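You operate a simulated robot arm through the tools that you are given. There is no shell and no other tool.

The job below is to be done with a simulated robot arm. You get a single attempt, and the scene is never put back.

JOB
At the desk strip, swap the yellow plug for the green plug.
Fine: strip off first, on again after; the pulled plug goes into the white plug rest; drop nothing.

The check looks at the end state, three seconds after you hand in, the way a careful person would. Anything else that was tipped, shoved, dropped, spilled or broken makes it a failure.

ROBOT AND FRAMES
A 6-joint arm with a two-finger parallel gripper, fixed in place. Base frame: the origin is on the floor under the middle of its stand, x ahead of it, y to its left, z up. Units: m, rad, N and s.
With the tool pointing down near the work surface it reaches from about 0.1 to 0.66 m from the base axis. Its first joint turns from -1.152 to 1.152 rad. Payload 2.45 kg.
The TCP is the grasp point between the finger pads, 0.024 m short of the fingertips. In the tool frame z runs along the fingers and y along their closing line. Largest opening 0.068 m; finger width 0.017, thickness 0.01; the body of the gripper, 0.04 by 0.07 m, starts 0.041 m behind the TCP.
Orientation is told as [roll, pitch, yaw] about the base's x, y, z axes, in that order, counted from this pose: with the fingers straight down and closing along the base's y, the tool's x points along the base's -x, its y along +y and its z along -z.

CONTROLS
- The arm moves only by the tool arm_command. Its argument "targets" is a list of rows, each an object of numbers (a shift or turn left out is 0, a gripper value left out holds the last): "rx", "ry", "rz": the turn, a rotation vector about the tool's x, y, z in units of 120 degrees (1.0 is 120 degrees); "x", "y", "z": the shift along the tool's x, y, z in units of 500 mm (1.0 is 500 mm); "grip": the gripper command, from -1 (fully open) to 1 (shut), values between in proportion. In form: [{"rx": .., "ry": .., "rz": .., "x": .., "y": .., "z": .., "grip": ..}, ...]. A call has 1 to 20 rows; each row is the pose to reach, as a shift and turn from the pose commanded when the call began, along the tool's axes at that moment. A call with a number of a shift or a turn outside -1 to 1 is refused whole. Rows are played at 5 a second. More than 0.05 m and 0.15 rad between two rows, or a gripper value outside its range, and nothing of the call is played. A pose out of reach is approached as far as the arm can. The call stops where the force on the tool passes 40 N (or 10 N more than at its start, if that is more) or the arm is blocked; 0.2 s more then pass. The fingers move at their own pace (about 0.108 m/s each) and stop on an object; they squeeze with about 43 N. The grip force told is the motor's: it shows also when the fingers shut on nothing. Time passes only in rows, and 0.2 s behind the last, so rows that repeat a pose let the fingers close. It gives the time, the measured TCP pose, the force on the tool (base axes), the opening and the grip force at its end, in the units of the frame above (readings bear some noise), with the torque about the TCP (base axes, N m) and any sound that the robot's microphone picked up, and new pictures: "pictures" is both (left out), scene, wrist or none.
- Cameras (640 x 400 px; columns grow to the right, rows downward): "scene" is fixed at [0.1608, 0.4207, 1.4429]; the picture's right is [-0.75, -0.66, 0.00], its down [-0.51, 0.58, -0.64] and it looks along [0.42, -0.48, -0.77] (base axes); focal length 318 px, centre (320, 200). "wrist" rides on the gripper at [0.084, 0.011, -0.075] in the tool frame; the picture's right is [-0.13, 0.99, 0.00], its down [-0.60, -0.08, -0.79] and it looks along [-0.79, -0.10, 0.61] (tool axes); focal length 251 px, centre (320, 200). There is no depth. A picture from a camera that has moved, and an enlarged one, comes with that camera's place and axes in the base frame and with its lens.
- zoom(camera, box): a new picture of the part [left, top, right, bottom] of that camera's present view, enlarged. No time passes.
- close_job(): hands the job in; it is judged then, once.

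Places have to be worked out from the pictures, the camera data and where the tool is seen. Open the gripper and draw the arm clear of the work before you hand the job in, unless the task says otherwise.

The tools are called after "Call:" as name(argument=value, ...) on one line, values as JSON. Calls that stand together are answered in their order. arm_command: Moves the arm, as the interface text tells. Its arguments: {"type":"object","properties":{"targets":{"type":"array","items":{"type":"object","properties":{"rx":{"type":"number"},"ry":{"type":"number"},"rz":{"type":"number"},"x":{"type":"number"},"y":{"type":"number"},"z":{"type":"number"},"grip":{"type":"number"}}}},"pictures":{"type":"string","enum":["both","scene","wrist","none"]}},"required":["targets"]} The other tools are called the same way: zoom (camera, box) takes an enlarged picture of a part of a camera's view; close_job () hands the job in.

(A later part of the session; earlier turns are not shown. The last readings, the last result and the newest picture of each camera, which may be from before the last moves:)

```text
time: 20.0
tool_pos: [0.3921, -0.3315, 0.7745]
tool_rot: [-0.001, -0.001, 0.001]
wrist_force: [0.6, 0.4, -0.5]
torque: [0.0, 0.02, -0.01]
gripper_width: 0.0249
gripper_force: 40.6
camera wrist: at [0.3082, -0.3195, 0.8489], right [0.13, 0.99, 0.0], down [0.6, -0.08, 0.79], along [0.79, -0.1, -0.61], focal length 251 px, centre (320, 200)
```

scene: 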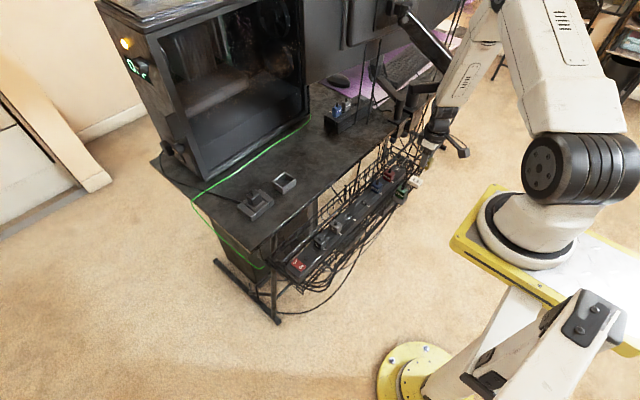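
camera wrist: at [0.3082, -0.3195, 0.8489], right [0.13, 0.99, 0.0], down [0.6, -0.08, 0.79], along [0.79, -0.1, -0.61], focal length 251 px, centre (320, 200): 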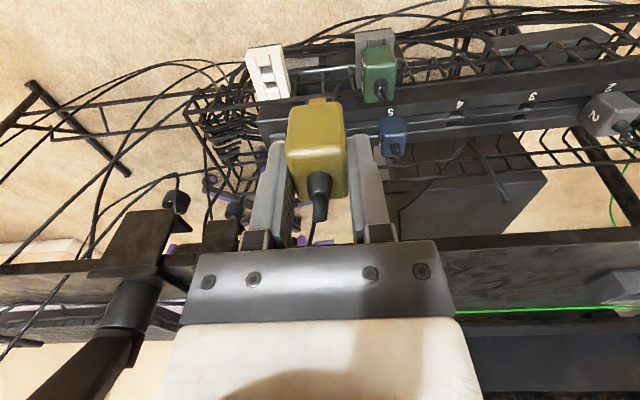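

Call:
zoom(camera="wrist", box=[236, 36, 316, 106])

Call:
zoom(camera="wrist", box=[336, 20, 416, 120])

Call:
zoom(camera="wrist", box=[260, 80, 380, 230])

Call:
zoom(camera="scene", box=[390, 130, 470, 210])

```text
5.71 times, centred on (276, 71) of wrist
camera zoom: at [0.3082, -0.3195, 0.8489], right [0.13, 0.99, 0.0], down [0.6, -0.08, 0.79], along [0.79, -0.1, -0.61], focal length 1437 px, centre (571, 937)
```

zoom: 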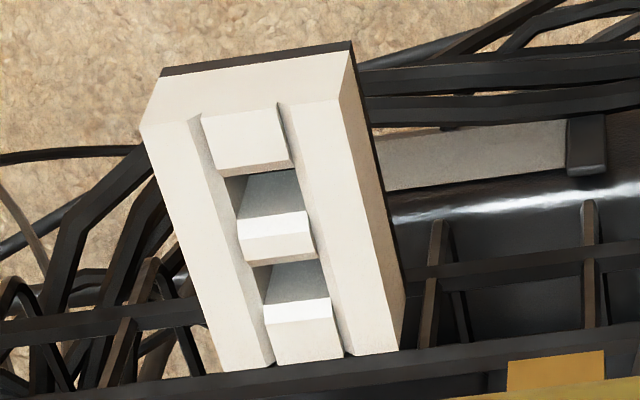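

```text
4.00 times, centred on (376, 70) of wrist
camera zoom: at [0.3082, -0.3195, 0.8489], right [0.13, 0.99, 0.0], down [0.6, -0.08, 0.79], along [0.79, -0.1, -0.61], focal length 1006 px, centre (96, 720)
```

zoom: 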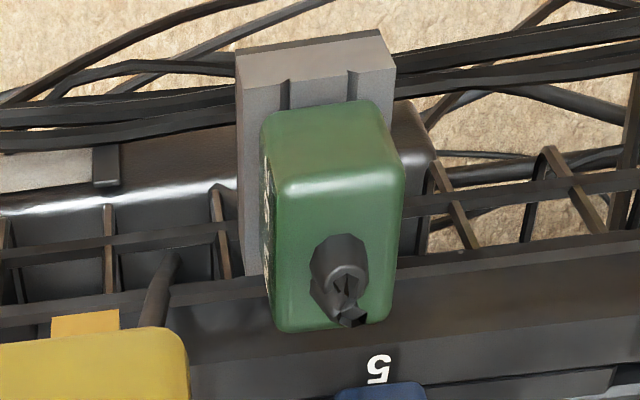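

```text
2.67 times, centred on (320, 155) of wrist
camera zoom: at [0.3082, -0.3195, 0.8489], right [0.13, 0.99, 0.0], down [0.6, -0.08, 0.79], along [0.79, -0.1, -0.61], focal length 670 px, centre (320, 320)
```

zoom: 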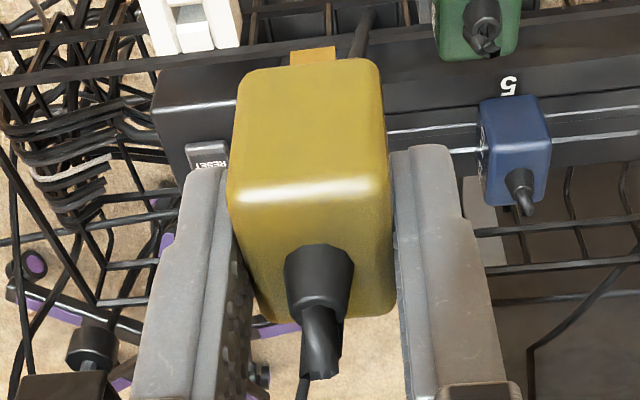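

```text
5.00 times, centred on (430, 170) of scene
camera zoom: at [0.1608, 0.4207, 1.4429], right [-0.75, -0.66, 0.0], down [-0.51, 0.58, -0.64], along [0.42, -0.48, -0.77], focal length 1591 px, centre (-230, 350)
```

zoom: 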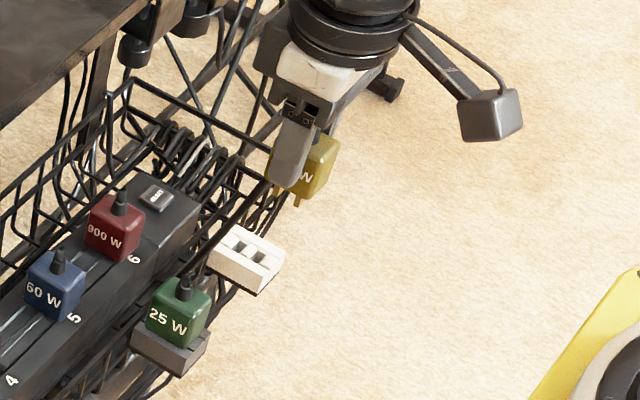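

White rest: near edge x≈0.3997, y centre ≈-0.3836, top z≈0.6115. Green sits about 22 mm in from the same edge on its identical grey rest, so yellow should go to about (0.4217,-0.3835). I move there and stop about 5–6 cm above the rest.

Call:
arm_command(targets=[{"x": -0.02, "y": -0.036, "z": 0.0, "grip": 1}, {"x": -0.04, "y": -0.072, "z": 0.02}, {"x": -0.059, "y": -0.106, "z": 0.06}, {"x": -0.059, "y": -0.106, "z": 0.108}, {"x": -0.059, "y": -0.106, "z": 0.108}, {"x": -0.059, "y": -0.106, "z": 0.108}], pictures="both")

```text
time: 21.4
tool_pos: [0.4197, -0.3842, 0.7213]
tool_rot: [-0.001, 0.001, -0.001]
wrist_force: [-0.4, 0.2, -0.8]
torque: [0.02, 0.03, -0.01]
gripper_width: 0.0252
gripper_force: 40.7
camera wrist: at [0.3364, -0.3724, 0.7961], right [0.13, 0.99, 0.0], down [0.6, -0.08, 0.79], along [0.79, -0.1, -0.61], focal length 251 px, centre (320, 200)
```

scene: 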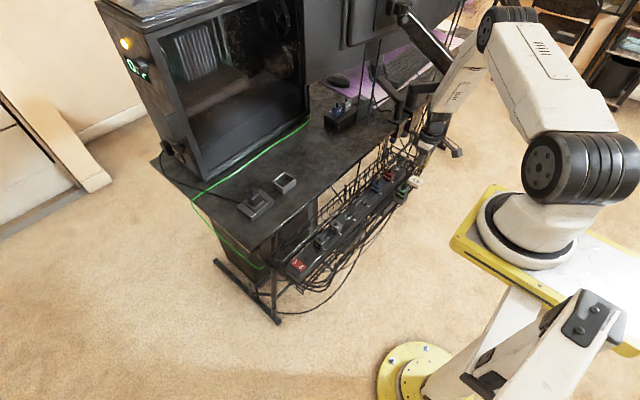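
wrist: 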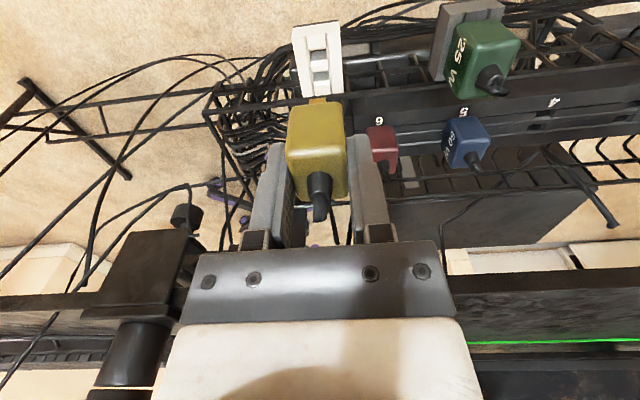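

Call:
zoom(camera="wrist", box=[280, 15, 360, 115])

Call:
zoom(camera="wrist", box=[420, 0, 530, 110])

Call:
zoom(camera="scene", box=[390, 140, 450, 200])

```text
4.00 times, centred on (320, 65) of wrist
camera zoom: at [0.3364, -0.3724, 0.7961], right [0.13, 0.99, 0.0], down [0.6, -0.08, 0.79], along [0.79, -0.1, -0.61], focal length 1006 px, centre (320, 740)
```

zoom: 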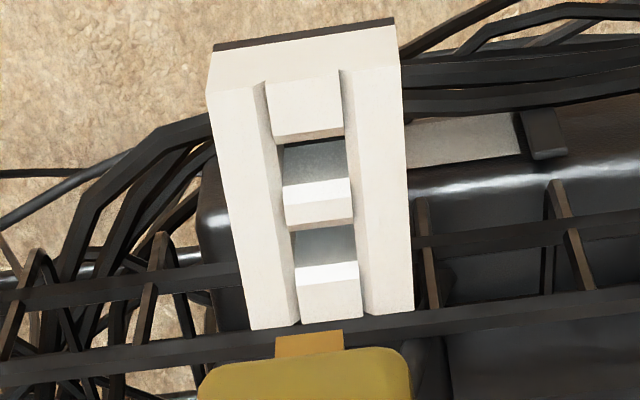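

```text
3.64 times, centred on (475, 55) of wrist
camera zoom: at [0.3364, -0.3724, 0.7961], right [0.13, 0.99, 0.0], down [0.6, -0.08, 0.79], along [0.79, -0.1, -0.61], focal length 914 px, centre (-244, 727)
```

zoom: 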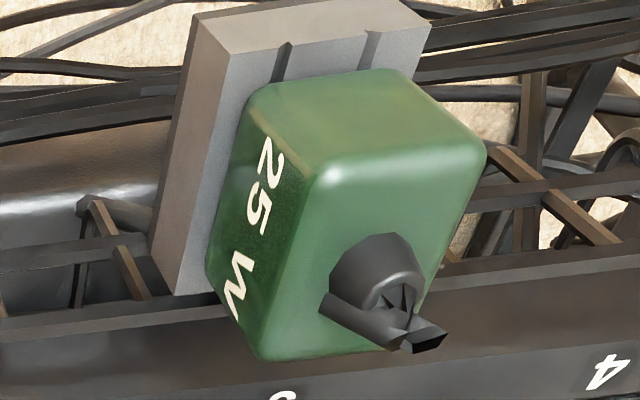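

```text
6.67 times, centred on (420, 170) of scene
camera zoom: at [0.1608, 0.4207, 1.4429], right [-0.75, -0.66, 0.0], down [-0.51, 0.58, -0.64], along [0.42, -0.48, -0.77], focal length 2122 px, centre (-347, 400)
```

zoom: 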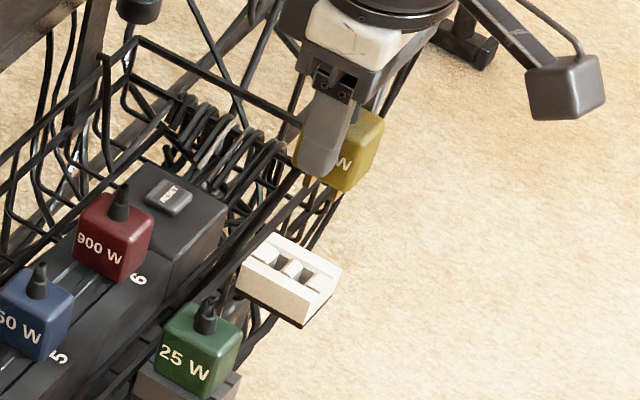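

The rest centre is at (0.4211,-0.3833) and the TCP is at (0.4204,-0.3834), so I need about +1 mm in x. I lower until the pin tips are just above the rest and re-check.

Call:
arm_command(targets=[{"x": -0.002, "y": 0.0, "z": 0.03, "grip": 1}, {"x": -0.002, "y": 0.0, "z": 0.06}, {"x": -0.002, "y": 0.0, "z": 0.09}, {"x": -0.002, "y": 0.0, "z": 0.104}, {"x": -0.002, "y": 0.0, "z": 0.104}], pictures="both")

Call:
zoom(camera="wrist", box=[270, 50, 370, 220])

Call:
zoom(camera="scene", box=[390, 150, 450, 200])

```text
time: 22.6
tool_pos: [0.421, -0.3825, 0.6692]
tool_rot: [0.0, 0.0, 0.0]
wrist_force: [0.7, 0.0, -1.1]
torque: [-0.02, 0.01, -0.02]
gripper_width: 0.0252
gripper_force: 40.1
camera wrist: at [0.3361, -0.3712, 0.7441], right [0.13, 0.99, 0.0], down [0.6, -0.08, 0.79], along [0.79, -0.1, -0.61], focal length 251 px, centre (320, 200)
```

scene: 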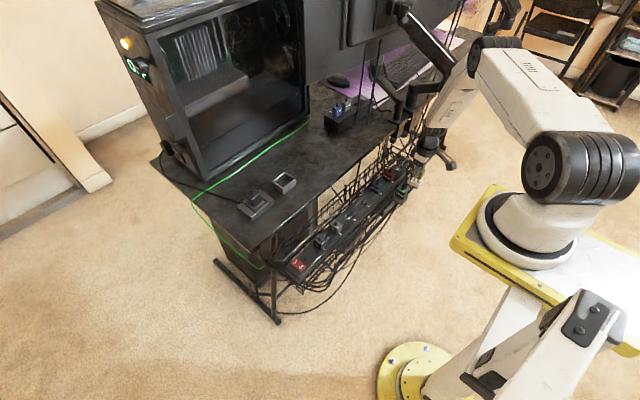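
wrist: 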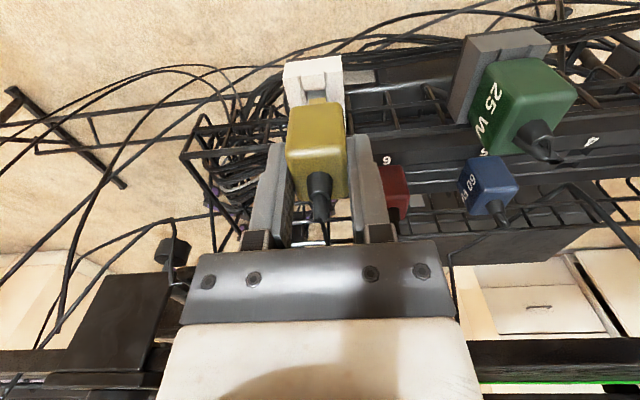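

```text
2.35 times, centred on (320, 135) of wrist
camera zoom: at [0.3361, -0.3712, 0.7441], right [0.13, 0.99, 0.0], down [0.6, -0.08, 0.79], along [0.79, -0.1, -0.61], focal length 592 px, centre (320, 353)
```

zoom: 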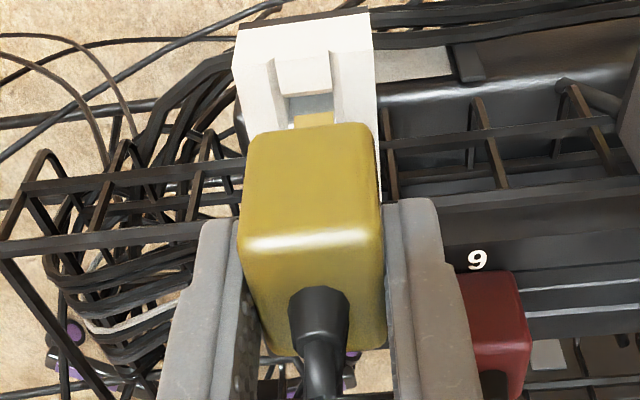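

```text
8.00 times, centred on (420, 175) of scene
camera zoom: at [0.1608, 0.4207, 1.4429], right [-0.75, -0.66, 0.0], down [-0.51, 0.58, -0.64], along [0.42, -0.48, -0.77], focal length 2546 px, centre (-480, 400)
```

zoom: 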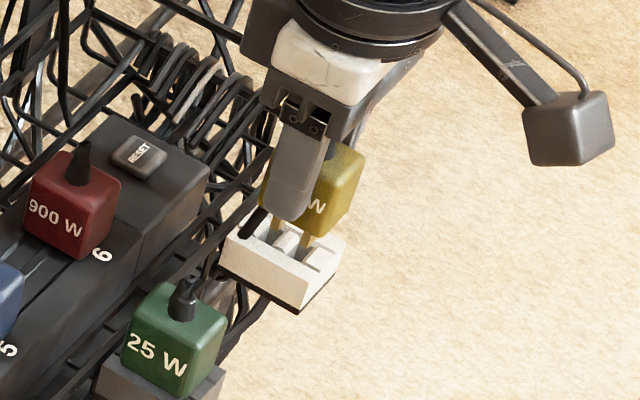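

Call:
zoom(camera="wrist", box=[280, 50, 350, 110])

Call:
zoom(camera="scene", box=[412, 168, 440, 190])

```text
6.67 times, centred on (315, 80) of wrist
camera zoom: at [0.3361, -0.3712, 0.7441], right [0.13, 0.99, 0.0], down [0.6, -0.08, 0.79], along [0.79, -0.1, -0.61], focal length 1676 px, centre (353, 1000)
```

zoom: 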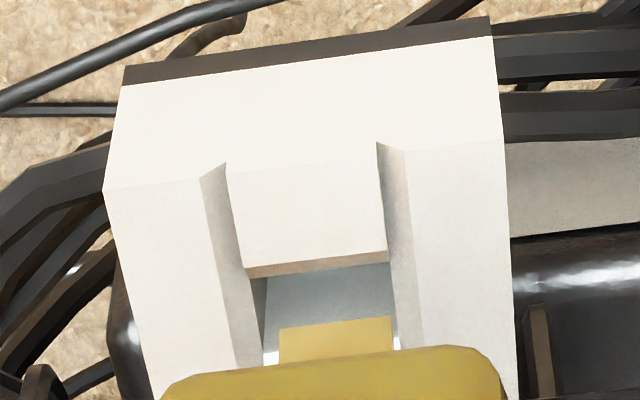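

```text
16.00 times, centred on (426, 179) of scene
camera zoom: at [0.1608, 0.4207, 1.4429], right [-0.75, -0.66, 0.0], down [-0.51, 0.58, -0.64], along [0.42, -0.48, -0.77], focal length 5092 px, centre (-1376, 536)
```

zoom: 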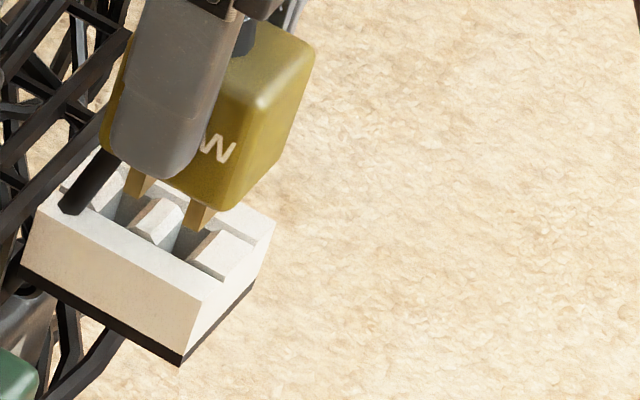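

Call:
zoom(camera="scene", box=[410, 174, 426, 190])

Call:
zoom(camera="wrist", box=[240, 90, 400, 250])

```text
16.00 times, centred on (418, 182) of scene
camera zoom: at [0.1608, 0.4207, 1.4429], right [-0.75, -0.66, 0.0], down [-0.51, 0.58, -0.64], along [0.42, -0.48, -0.77], focal length 5092 px, centre (-1248, 488)
```

zoom: 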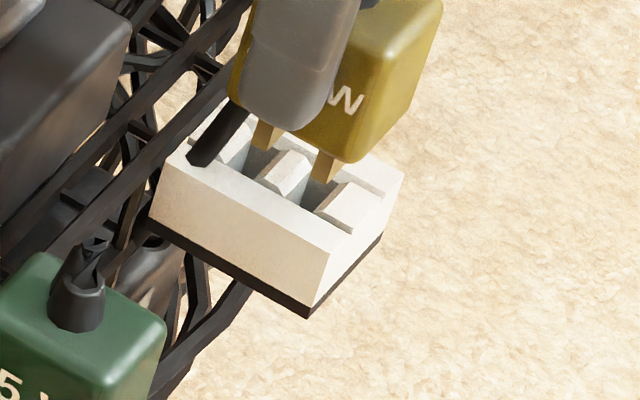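

```text
2.50 times, centred on (320, 170) of wrist
camera zoom: at [0.3361, -0.3712, 0.7441], right [0.13, 0.99, 0.0], down [0.6, -0.08, 0.79], along [0.79, -0.1, -0.61], focal length 629 px, centre (320, 275)
```

zoom: 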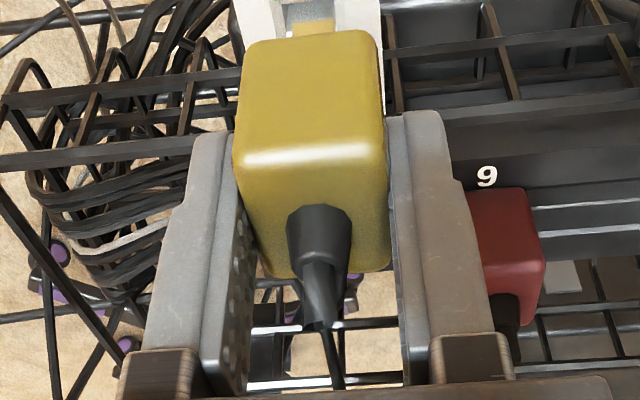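

The pins line up with the slots, but I notice a dark rod-like thing beside the plug in the scene view and want to know what it is before going on. I lift back up a little and look again.

Call:
arm_command(targets=[{"x": 0.0, "y": 0.0, "z": -0.04, "grip": 1}, {"x": 0.0, "y": 0.0, "z": -0.08}, {"x": 0.0, "y": 0.0, "z": -0.12}, {"x": 0.0, "y": 0.0, "z": -0.12}, {"x": 0.0, "y": 0.0, "z": -0.12}, {"x": 0.0, "y": 0.0, "z": -0.12}], pictures="both")

Call:
zoom(camera="scene", box=[400, 140, 450, 190])

Call:
zoom(camera="wrist", box=[260, 20, 380, 250])

```text
time: 24.0
tool_pos: [0.4213, -0.3855, 0.7295]
tool_rot: [0.0, 0.001, -0.002]
wrist_force: [0.1, 0.0, 0.0]
torque: [0.0, -0.01, 0.03]
gripper_width: 0.0253
gripper_force: 40.6
camera wrist: at [0.3375, -0.3724, 0.8034], right [0.13, 0.99, 0.0], down [0.6, -0.08, 0.79], along [0.79, -0.1, -0.61], focal length 251 px, centre (320, 200)
```

scene: 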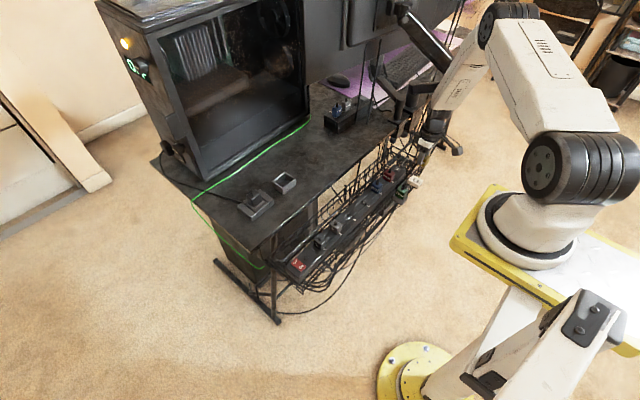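
wrist: 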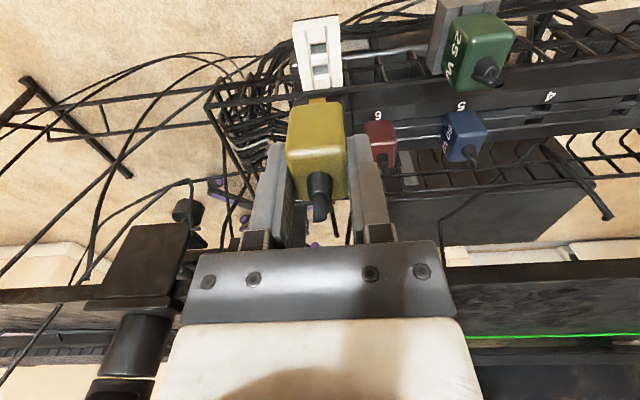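

```text
8.00 times, centred on (425, 165) of scene
camera zoom: at [0.1608, 0.4207, 1.4429], right [-0.75, -0.66, 0.0], down [-0.51, 0.58, -0.64], along [0.42, -0.48, -0.77], focal length 2546 px, centre (-520, 480)
```

zoom: 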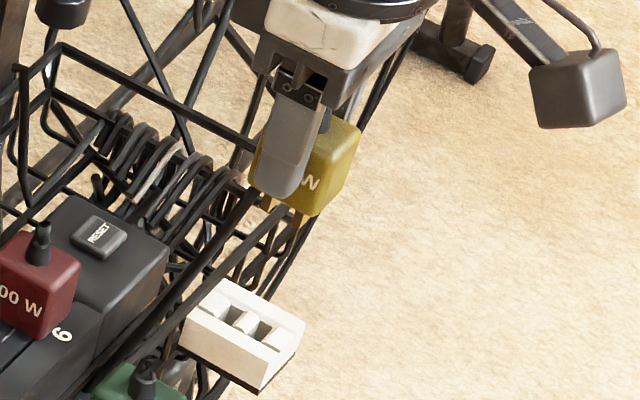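

```text
1.74 times, centred on (320, 135) of wrist
camera zoom: at [0.3375, -0.3724, 0.8034], right [0.13, 0.99, 0.0], down [0.6, -0.08, 0.79], along [0.79, -0.1, -0.61], focal length 437 px, centre (320, 313)
```

zoom: 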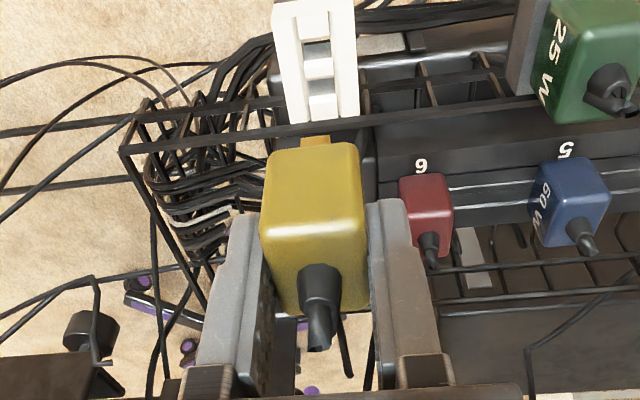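

Call:
zoom(camera="wrist", box=[280, 160, 370, 250])

Call:
zoom(camera="scene", box=[320, 165, 400, 215])

Call:
zoom(camera="scene", box=[418, 143, 442, 170])

```text
4.44 times, centred on (325, 205) of wrist
camera zoom: at [0.3375, -0.3724, 0.8034], right [0.13, 0.99, 0.0], down [0.6, -0.08, 0.79], along [0.79, -0.1, -0.61], focal length 1118 px, centre (298, 178)
```

zoom: 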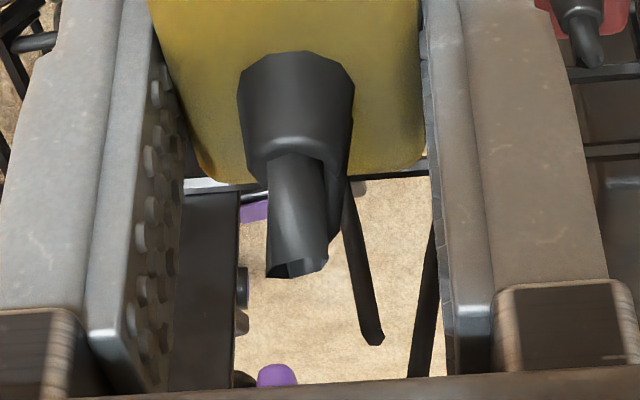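

```text
8.00 times, centred on (360, 190) of scene
camera zoom: at [0.1608, 0.4207, 1.4429], right [-0.75, -0.66, 0.0], down [-0.51, 0.58, -0.64], along [0.42, -0.48, -0.77], focal length 2546 px, centre (0, 280)
```

zoom: 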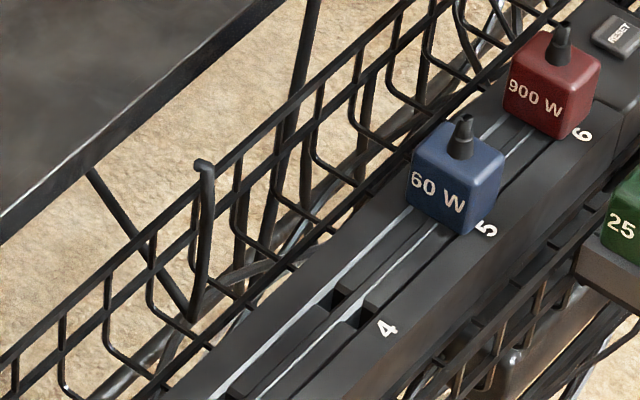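

```text
14.81 times, centred on (430, 156) of scene
camera zoom: at [0.1608, 0.4207, 1.4429], right [-0.75, -0.66, 0.0], down [-0.51, 0.58, -0.64], along [0.42, -0.48, -0.77], focal length 4715 px, centre (-1310, 844)
```

zoom: 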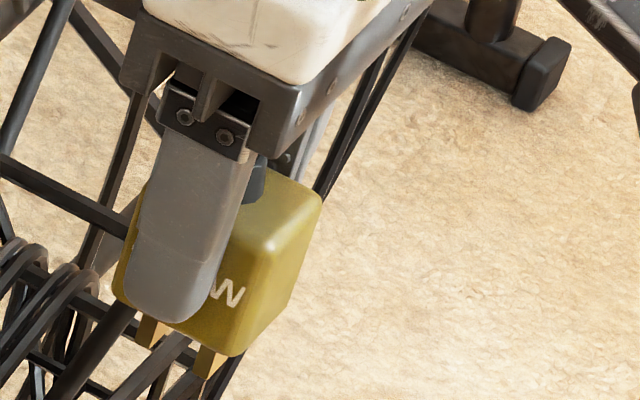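

Call:
zoom(camera="wrist", box=[270, 60, 370, 120])

Call:
zoom(camera="scene", box=[410, 150, 440, 180])

```text
6.40 times, centred on (320, 90) of wrist
camera zoom: at [0.3375, -0.3724, 0.8034], right [0.13, 0.99, 0.0], down [0.6, -0.08, 0.79], along [0.79, -0.1, -0.61], focal length 1609 px, centre (320, 904)
```

zoom: 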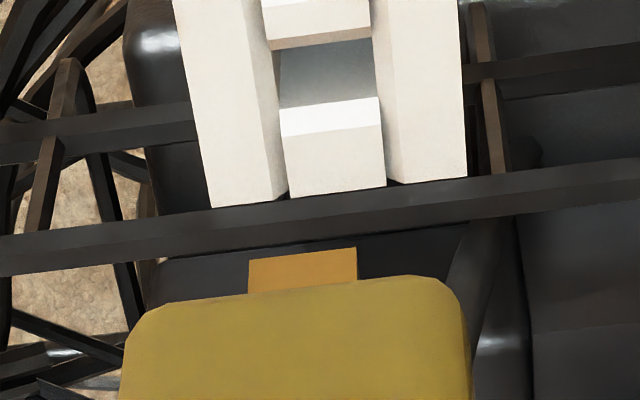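

```text
13.33 times, centred on (425, 165) of scene
camera zoom: at [0.1608, 0.4207, 1.4429], right [-0.75, -0.66, 0.0], down [-0.51, 0.58, -0.64], along [0.42, -0.48, -0.77], focal length 4244 px, centre (-1080, 667)
```

zoom: 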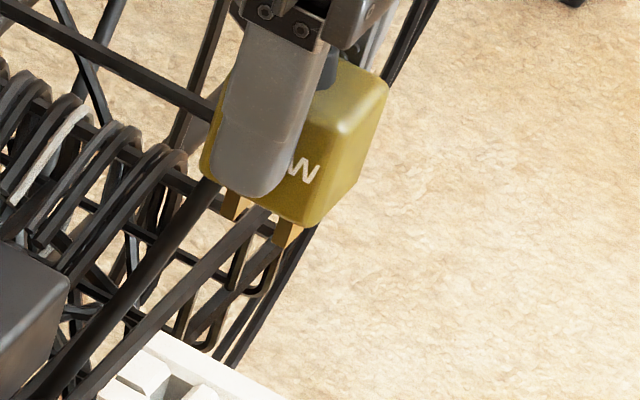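

Call:
zoom(camera="wrist", box=[325, 78, 365, 118])

Call:
zoom(camera="scene", box=[395, 155, 425, 185])

Call:
zoom(camera="wrist", box=[335, 60, 455, 200])

```text
10.00 times, centred on (345, 98) of wrist
camera zoom: at [0.3375, -0.3724, 0.8034], right [0.13, 0.99, 0.0], down [0.6, -0.08, 0.79], along [0.79, -0.1, -0.61], focal length 2514 px, centre (70, 1220)
```

zoom: 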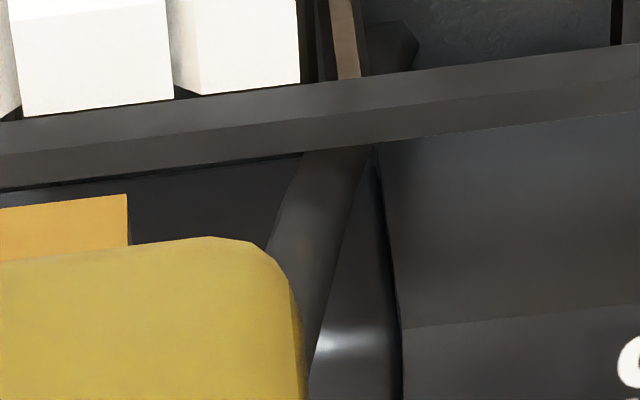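

```text
13.33 times, centred on (410, 170) of scene
camera zoom: at [0.1608, 0.4207, 1.4429], right [-0.75, -0.66, 0.0], down [-0.51, 0.58, -0.64], along [0.42, -0.48, -0.77], focal length 4244 px, centre (-880, 600)
```

zoom: 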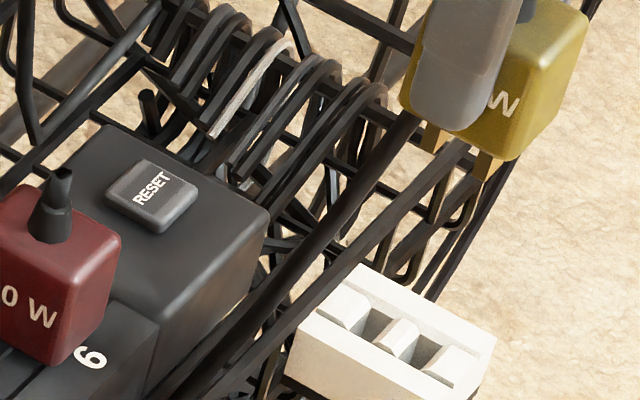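

```text
2.86 times, centred on (395, 130) of wrist
camera zoom: at [0.3375, -0.3724, 0.8034], right [0.13, 0.99, 0.0], down [0.6, -0.08, 0.79], along [0.79, -0.1, -0.61], focal length 718 px, centre (106, 400)
```

zoom: 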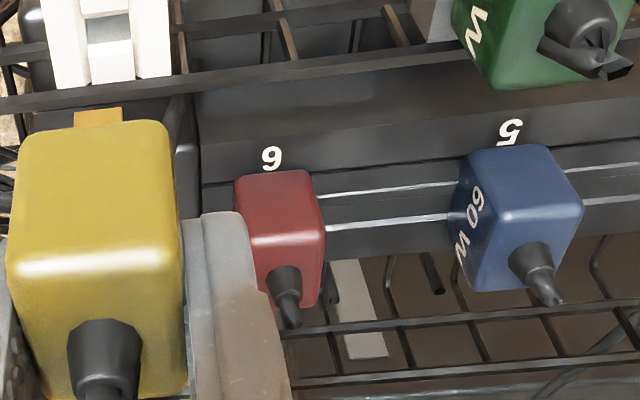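

A thick round cable shows behind the plug, between the strip and the rim bar. To tell whether it is fixed in the scene or attached to the plug, I shift the plug a few centimetres toward the robot and compare the same crop.

Call:
arm_command(targets=[{"x": 0.05, "y": 0.0, "z": -0.03, "grip": 1}, {"x": 0.1, "y": 0.0, "z": -0.06}, {"x": 0.14, "y": 0.0, "z": -0.06}, {"x": 0.14, "y": 0.0, "z": -0.06}, {"x": 0.14, "y": 0.0, "z": -0.06}], pictures="both")

Call:
zoom(camera="scene", box=[395, 155, 425, 185])

Call:
zoom(camera="scene", box=[400, 120, 470, 190])

Call:
zoom(camera="wrist", box=[270, 20, 400, 250])

```text
time: 25.2
tool_pos: [0.353, -0.3828, 0.7579]
tool_rot: [0.001, 0.0, 0.0]
wrist_force: [0.7, -0.4, -0.6]
torque: [-0.01, 0.01, 0.04]
gripper_width: 0.0251
gripper_force: 40.4
camera wrist: at [0.2686, -0.3698, 0.8329], right [0.13, 0.99, 0.0], down [0.6, -0.08, 0.79], along [0.79, -0.1, -0.61], focal length 251 px, centre (320, 200)
```

scene: 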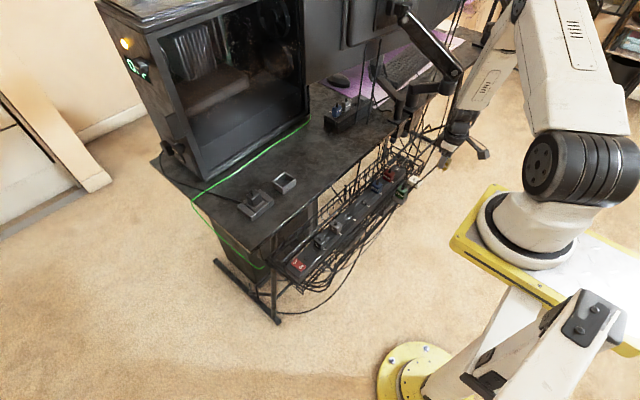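
wrist: 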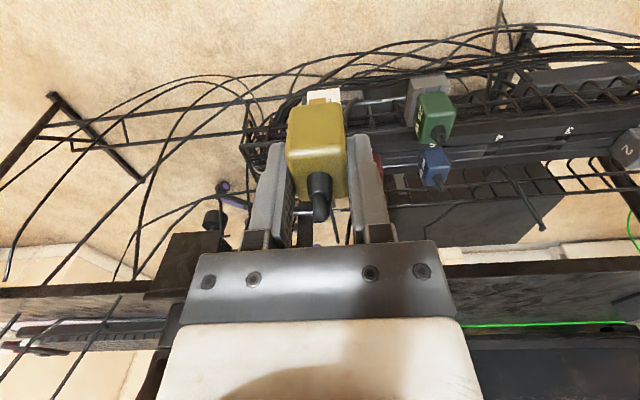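

```text
13.33 times, centred on (410, 170) of scene
camera zoom: at [0.1608, 0.4207, 1.4429], right [-0.75, -0.66, 0.0], down [-0.51, 0.58, -0.64], along [0.42, -0.48, -0.77], focal length 4244 px, centre (-880, 600)
```

zoom: 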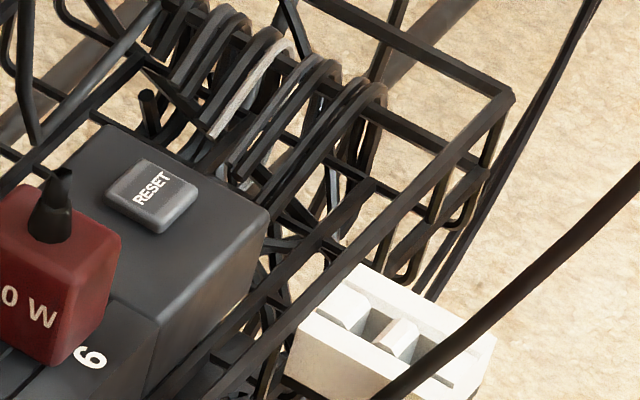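

```text
5.71 times, centred on (435, 155) of scene
camera zoom: at [0.1608, 0.4207, 1.4429], right [-0.75, -0.66, 0.0], down [-0.51, 0.58, -0.64], along [0.42, -0.48, -0.77], focal length 1819 px, centre (-337, 457)
```

zoom: 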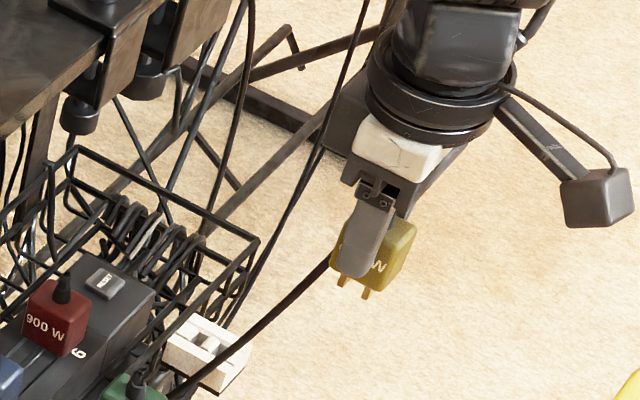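

```text
1.74 times, centred on (335, 135) of wrist
camera zoom: at [0.2686, -0.3698, 0.8329], right [0.13, 0.99, 0.0], down [0.6, -0.08, 0.79], along [0.79, -0.1, -0.61], focal length 437 px, centre (294, 313)
```

zoom: 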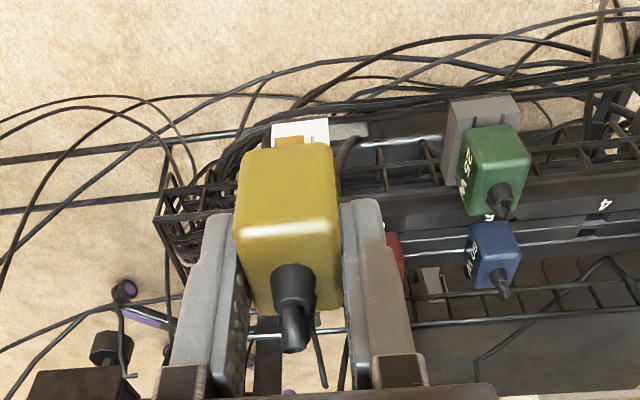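

The cable moves with the plug: it is the yellow plug's own cord, running back under the tray, and the force readings show no pull from it. I take one zoom to see where it leads before continuing.

Call:
zoom(camera="scene", box=[380, 165, 440, 225])

Call:
zoom(camera="scene", box=[280, 170, 440, 320])

```text
6.67 times, centred on (410, 195) of scene
camera zoom: at [0.1608, 0.4207, 1.4429], right [-0.75, -0.66, 0.0], down [-0.51, 0.58, -0.64], along [0.42, -0.48, -0.77], focal length 2122 px, centre (-280, 233)
```

zoom: 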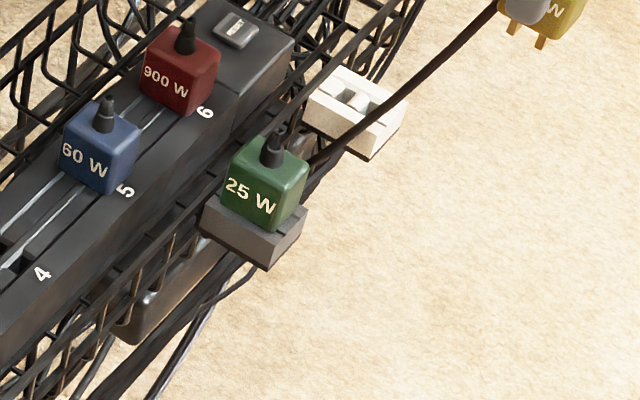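

```text
2.67 times, centred on (360, 245) of scene
camera zoom: at [0.1608, 0.4207, 1.4429], right [-0.75, -0.66, 0.0], down [-0.51, 0.58, -0.64], along [0.42, -0.48, -0.77], focal length 849 px, centre (213, 80)
```

zoom: 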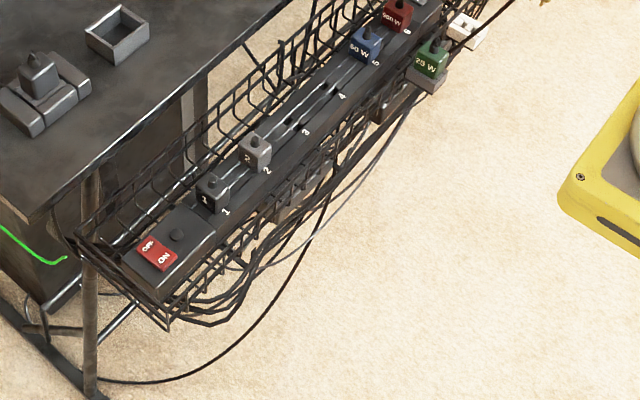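

The cord simply trails under the tray and exerts no force. I return above the rest, aiming at (0.4213,-0.3833), and stop with the pin tips just above the slots.

Call:
arm_command(targets=[{"x": -0.05, "y": -0.002, "z": 0.02, "grip": 1}, {"x": -0.1, "y": -0.004, "z": 0.05}, {"x": -0.137, "y": -0.005, "z": 0.09}, {"x": -0.137, "y": -0.005, "z": 0.13}, {"x": -0.137, "y": -0.005, "z": 0.172}, {"x": -0.137, "y": -0.005, "z": 0.172}, {"x": -0.137, "y": -0.005, "z": 0.172}], pictures="both")

Call:
zoom(camera="wrist", box=[280, 50, 350, 110])

Call:
zoom(camera="scene", box=[408, 168, 436, 190])

```text
time: 26.8
tool_pos: [0.4199, -0.3838, 0.6729]
tool_rot: [0.001, 0.001, 0.001]
wrist_force: [-0.2, 0.4, 0.1]
torque: [0.02, 0.02, 0.01]
gripper_width: 0.025
gripper_force: 40.7
camera wrist: at [0.3361, -0.3718, 0.7478], right [0.13, 0.99, 0.0], down [0.6, -0.08, 0.79], along [0.79, -0.1, -0.61], focal length 251 px, centre (320, 200)
```

scene: 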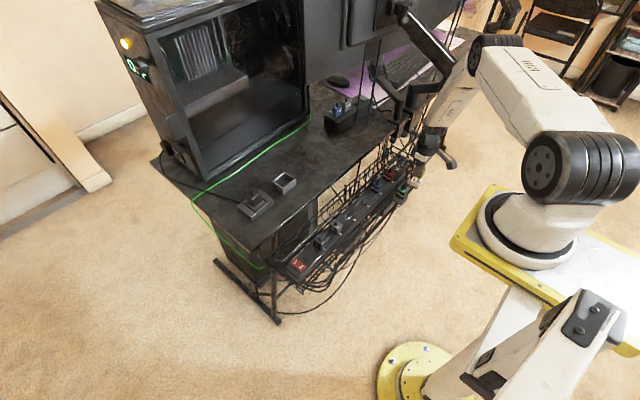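
wrist: 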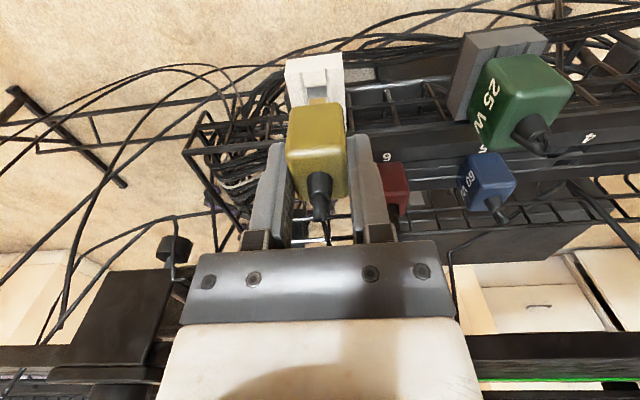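

```text
6.67 times, centred on (315, 80) of wrist
camera zoom: at [0.3361, -0.3718, 0.7478], right [0.13, 0.99, 0.0], down [0.6, -0.08, 0.79], along [0.79, -0.1, -0.61], focal length 1676 px, centre (353, 1000)
```

zoom: 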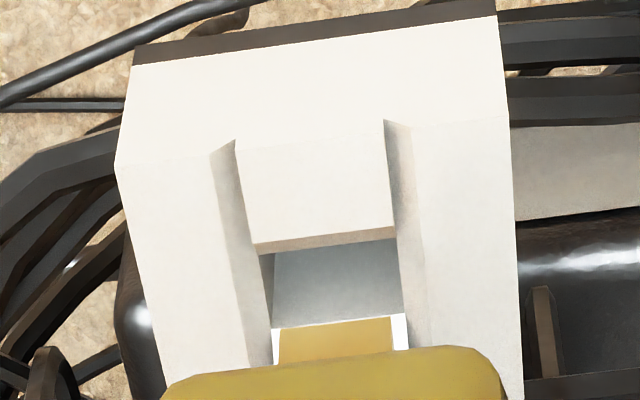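

```text
16.00 times, centred on (422, 179) of scene
camera zoom: at [0.1608, 0.4207, 1.4429], right [-0.75, -0.66, 0.0], down [-0.51, 0.58, -0.64], along [0.42, -0.48, -0.77], focal length 5092 px, centre (-1312, 536)
```

zoom: 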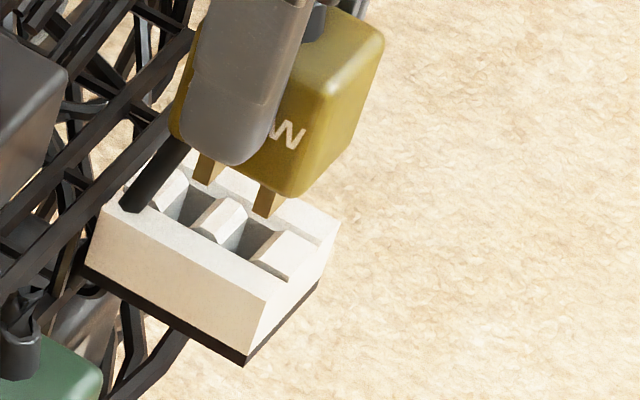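

The pins sit over the slots within about 1 mm. I add +1 mm in x and lower slowly in small steps.

Call:
arm_command(targets=[{"x": -0.002, "y": -0.001, "z": 0.006, "grip": 1}, {"x": -0.002, "y": -0.001, "z": 0.012}, {"x": -0.002, "y": -0.001, "z": 0.018}, {"x": -0.002, "y": -0.001, "z": 0.024}, {"x": -0.002, "y": -0.001, "z": 0.03}, {"x": -0.002, "y": -0.001, "z": 0.034}], pictures="both")

Call:
zoom(camera="scene", box=[408, 168, 436, 190])

Call:
zoom(camera="wrist", box=[280, 60, 360, 120])

```text
time: 28.2
tool_pos: [0.4213, -0.3861, 0.6575]
tool_rot: [-0.003, -0.002, 0.001]
wrist_force: [3.9, 0.1, 1.1]
torque: [-0.01, -0.13, -0.01]
gripper_width: 0.0251
gripper_force: 40.8
camera wrist: at [0.3368, -0.3735, 0.7316], right [0.13, 0.99, 0.0], down [0.6, -0.08, 0.79], along [0.79, -0.1, -0.61], focal length 251 px, centre (320, 200)
```

scene: 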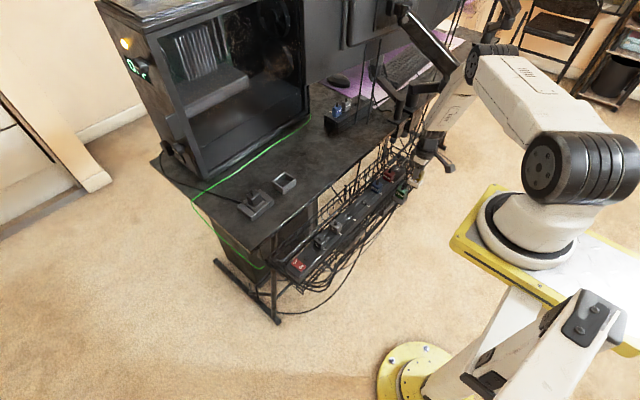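
wrist: 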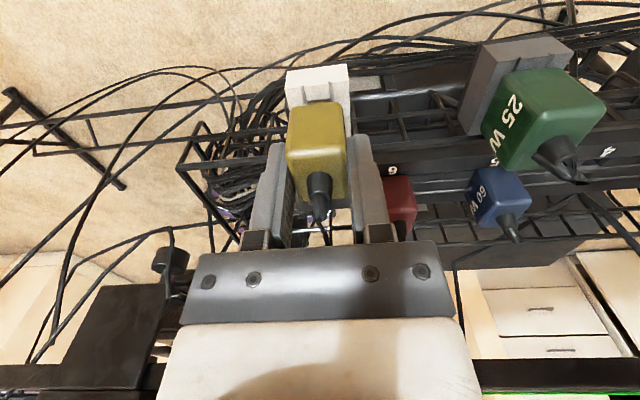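

```text
16.00 times, centred on (422, 179) of scene
camera zoom: at [0.1609, 0.4207, 1.4429], right [-0.75, -0.66, 0.0], down [-0.51, 0.58, -0.64], along [0.42, -0.48, -0.77], focal length 5092 px, centre (-1312, 536)
```

zoom: 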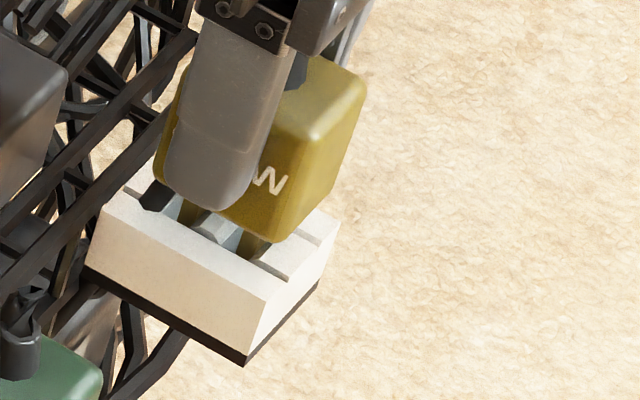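

```text
6.67 times, centred on (320, 90) of wrist
camera zoom: at [0.3368, -0.3735, 0.7316], right [0.13, 0.99, 0.0], down [0.6, -0.08, 0.79], along [0.79, -0.1, -0.61], focal length 1676 px, centre (320, 933)
```

zoom: 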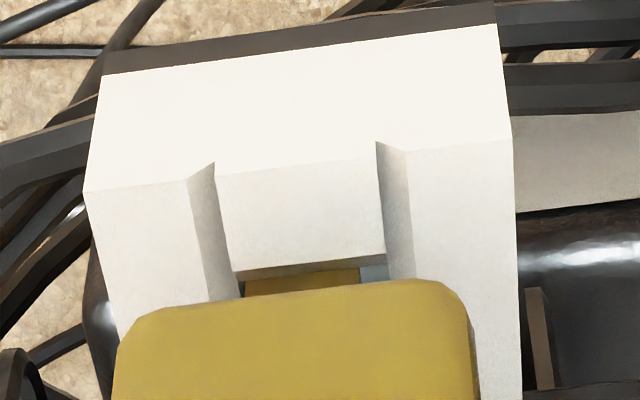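

The pins are entering with only 4 N of sideways contact, which says move slightly +x; the picture says slightly +y. I trim +1.2 mm in x and +0.9 mm in y and keep lowering gently.

Call:
arm_command(targets=[{"x": -0.0024, "y": 0.0018, "z": 0.0, "grip": 1}, {"x": -0.0024, "y": 0.0018, "z": 0.004}, {"x": -0.0024, "y": 0.0018, "z": 0.008}, {"x": -0.0024, "y": 0.0018, "z": 0.012}, {"x": -0.0024, "y": 0.0018, "z": 0.012}], pictures="both")

Call:
zoom(camera="scene", box=[408, 168, 436, 190])

Call:
zoom(camera="wrist", box=[280, 60, 360, 120])

```text
time: 29.4
tool_pos: [0.4214, -0.3843, 0.65]
tool_rot: [-0.002, 0.0, 0.0]
wrist_force: [0.4, 0.9, 0.5]
torque: [0.09, -0.04, -0.01]
gripper_width: 0.0251
gripper_force: 40.5
camera wrist: at [0.337, -0.3738, 0.7241], right [0.13, 0.99, 0.0], down [0.6, -0.08, 0.79], along [0.79, -0.1, -0.61], focal length 251 px, centre (320, 200)
```

scene: 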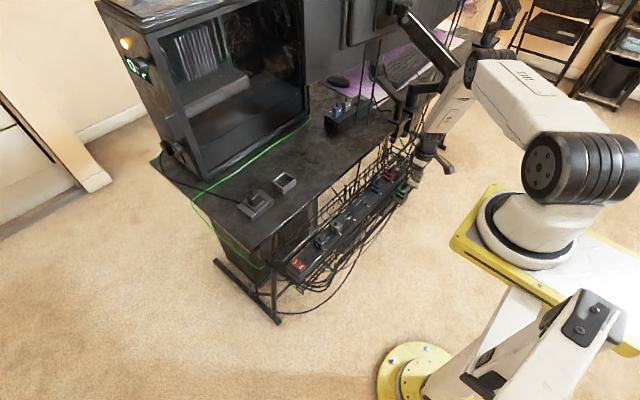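
wrist: 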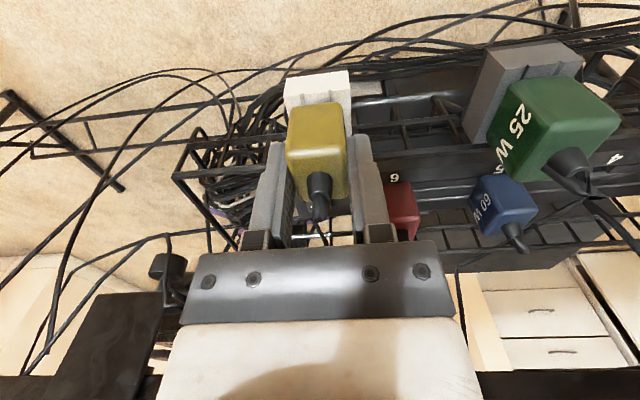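

```text
16.00 times, centred on (422, 179) of scene
camera zoom: at [0.1608, 0.4208, 1.4429], right [-0.75, -0.66, 0.0], down [-0.51, 0.58, -0.64], along [0.42, -0.48, -0.77], focal length 5092 px, centre (-1312, 536)
```

zoom: 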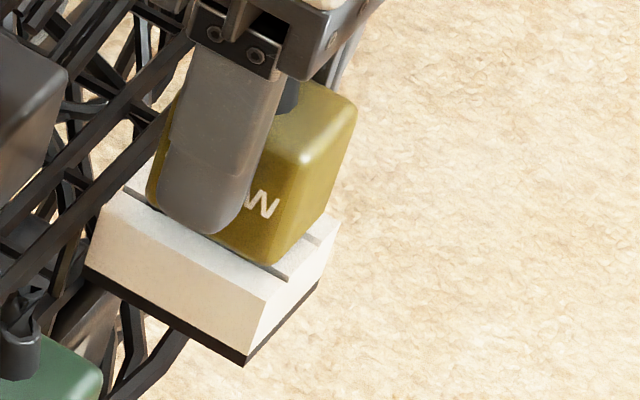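

```text
6.67 times, centred on (320, 90) of wrist
camera zoom: at [0.337, -0.3738, 0.7241], right [0.13, 0.99, 0.0], down [0.6, -0.08, 0.79], along [0.79, -0.1, -0.61], focal length 1676 px, centre (320, 933)
```

zoom: 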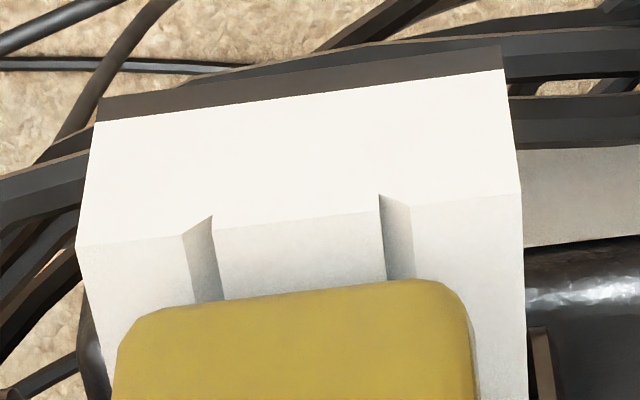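

The side force is gone and the pins slide in freely. I continue down in 1.5 mm steps until it seats.

Call:
arm_command(targets=[{"x": 0.0, "y": 0.0, "z": 0.003, "grip": 1}, {"x": 0.0, "y": 0.0, "z": 0.006}, {"x": 0.0, "y": 0.0, "z": 0.009}, {"x": 0.0, "y": 0.0, "z": 0.009}], pictures="both")

Call:
zoom(camera="scene", box=[396, 168, 436, 198])

```text
time: 30.4
tool_pos: [0.4202, -0.3865, 0.648]
tool_rot: [0.002, 0.002, 0.001]
wrist_force: [-3.3, 3.9, 10.1]
torque: [0.1, 0.06, -0.02]
gripper_width: 0.0252
gripper_force: 40.7
stopped in row 4: the force on the tool passed its limit at 41 N (the readings are from after the stop); the commanded pose is now the measured one
camera wrist: at [0.3376, -0.3746, 0.7221], right [0.13, 0.99, 0.0], down [0.61, -0.08, 0.79], along [0.79, -0.1, -0.61], focal length 251 px, centre (320, 200)
```

scene: 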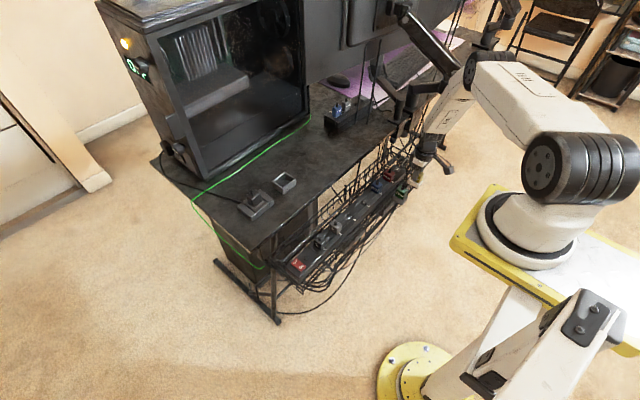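
wrist: 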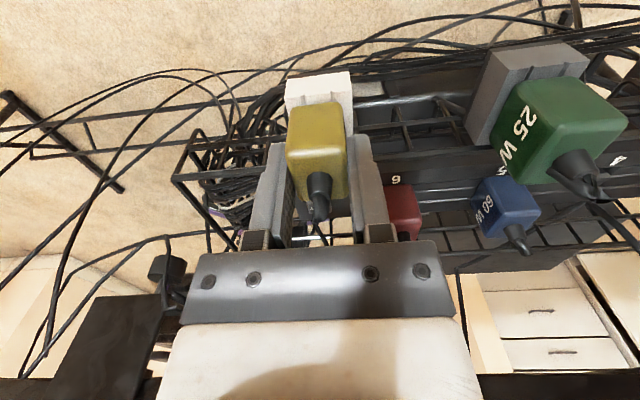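

```text
13.33 times, centred on (416, 183) of scene
camera zoom: at [0.1606, 0.4209, 1.4428], right [-0.75, -0.66, 0.0], down [-0.51, 0.58, -0.64], along [0.42, -0.48, -0.77], focal length 4244 px, centre (-960, 427)
```

zoom: 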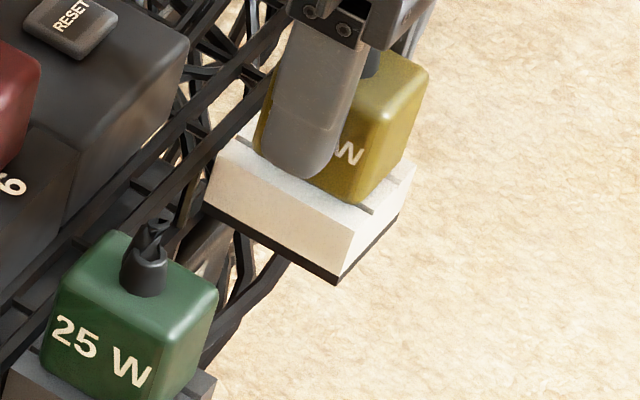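

Contact came at TCP z≈0.647, exactly the predicted seated height, and the plug sits flush on the white rest like green does on its own. I release it and rise straight up.

Call:
arm_command(targets=[{"x": 0.0, "y": 0.0, "z": 0.0, "grip": -1}, {"x": 0.0, "y": 0.0, "z": 0.0, "grip": -1}, {"x": 0.0, "y": 0.0, "z": 0.0, "grip": -1}], pictures="wrist")

```text
time: 31.2
tool_pos: [0.4208, -0.3875, 0.6464]
tool_rot: [0.001, 0.002, 0.0]
wrist_force: [-0.6, 0.0, -0.4]
torque: [0.02, -0.02, -0.02]
gripper_width: 0.0679
gripper_force: 0.1
camera wrist: at [0.3378, -0.3748, 0.7215], right [0.13, 0.99, 0.0], down [0.6, -0.08, 0.79], along [0.79, -0.1, -0.61], focal length 251 px, centre (320, 200)
```

wrist: 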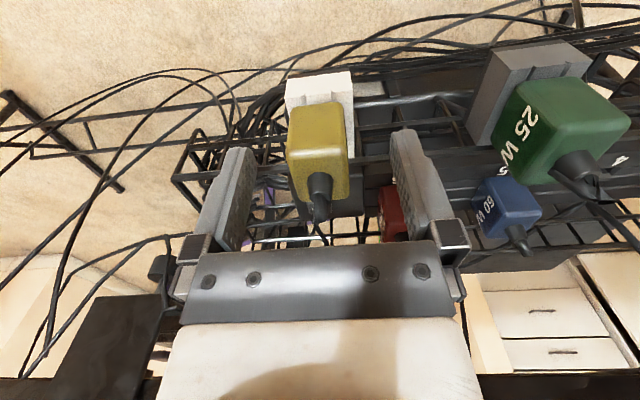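

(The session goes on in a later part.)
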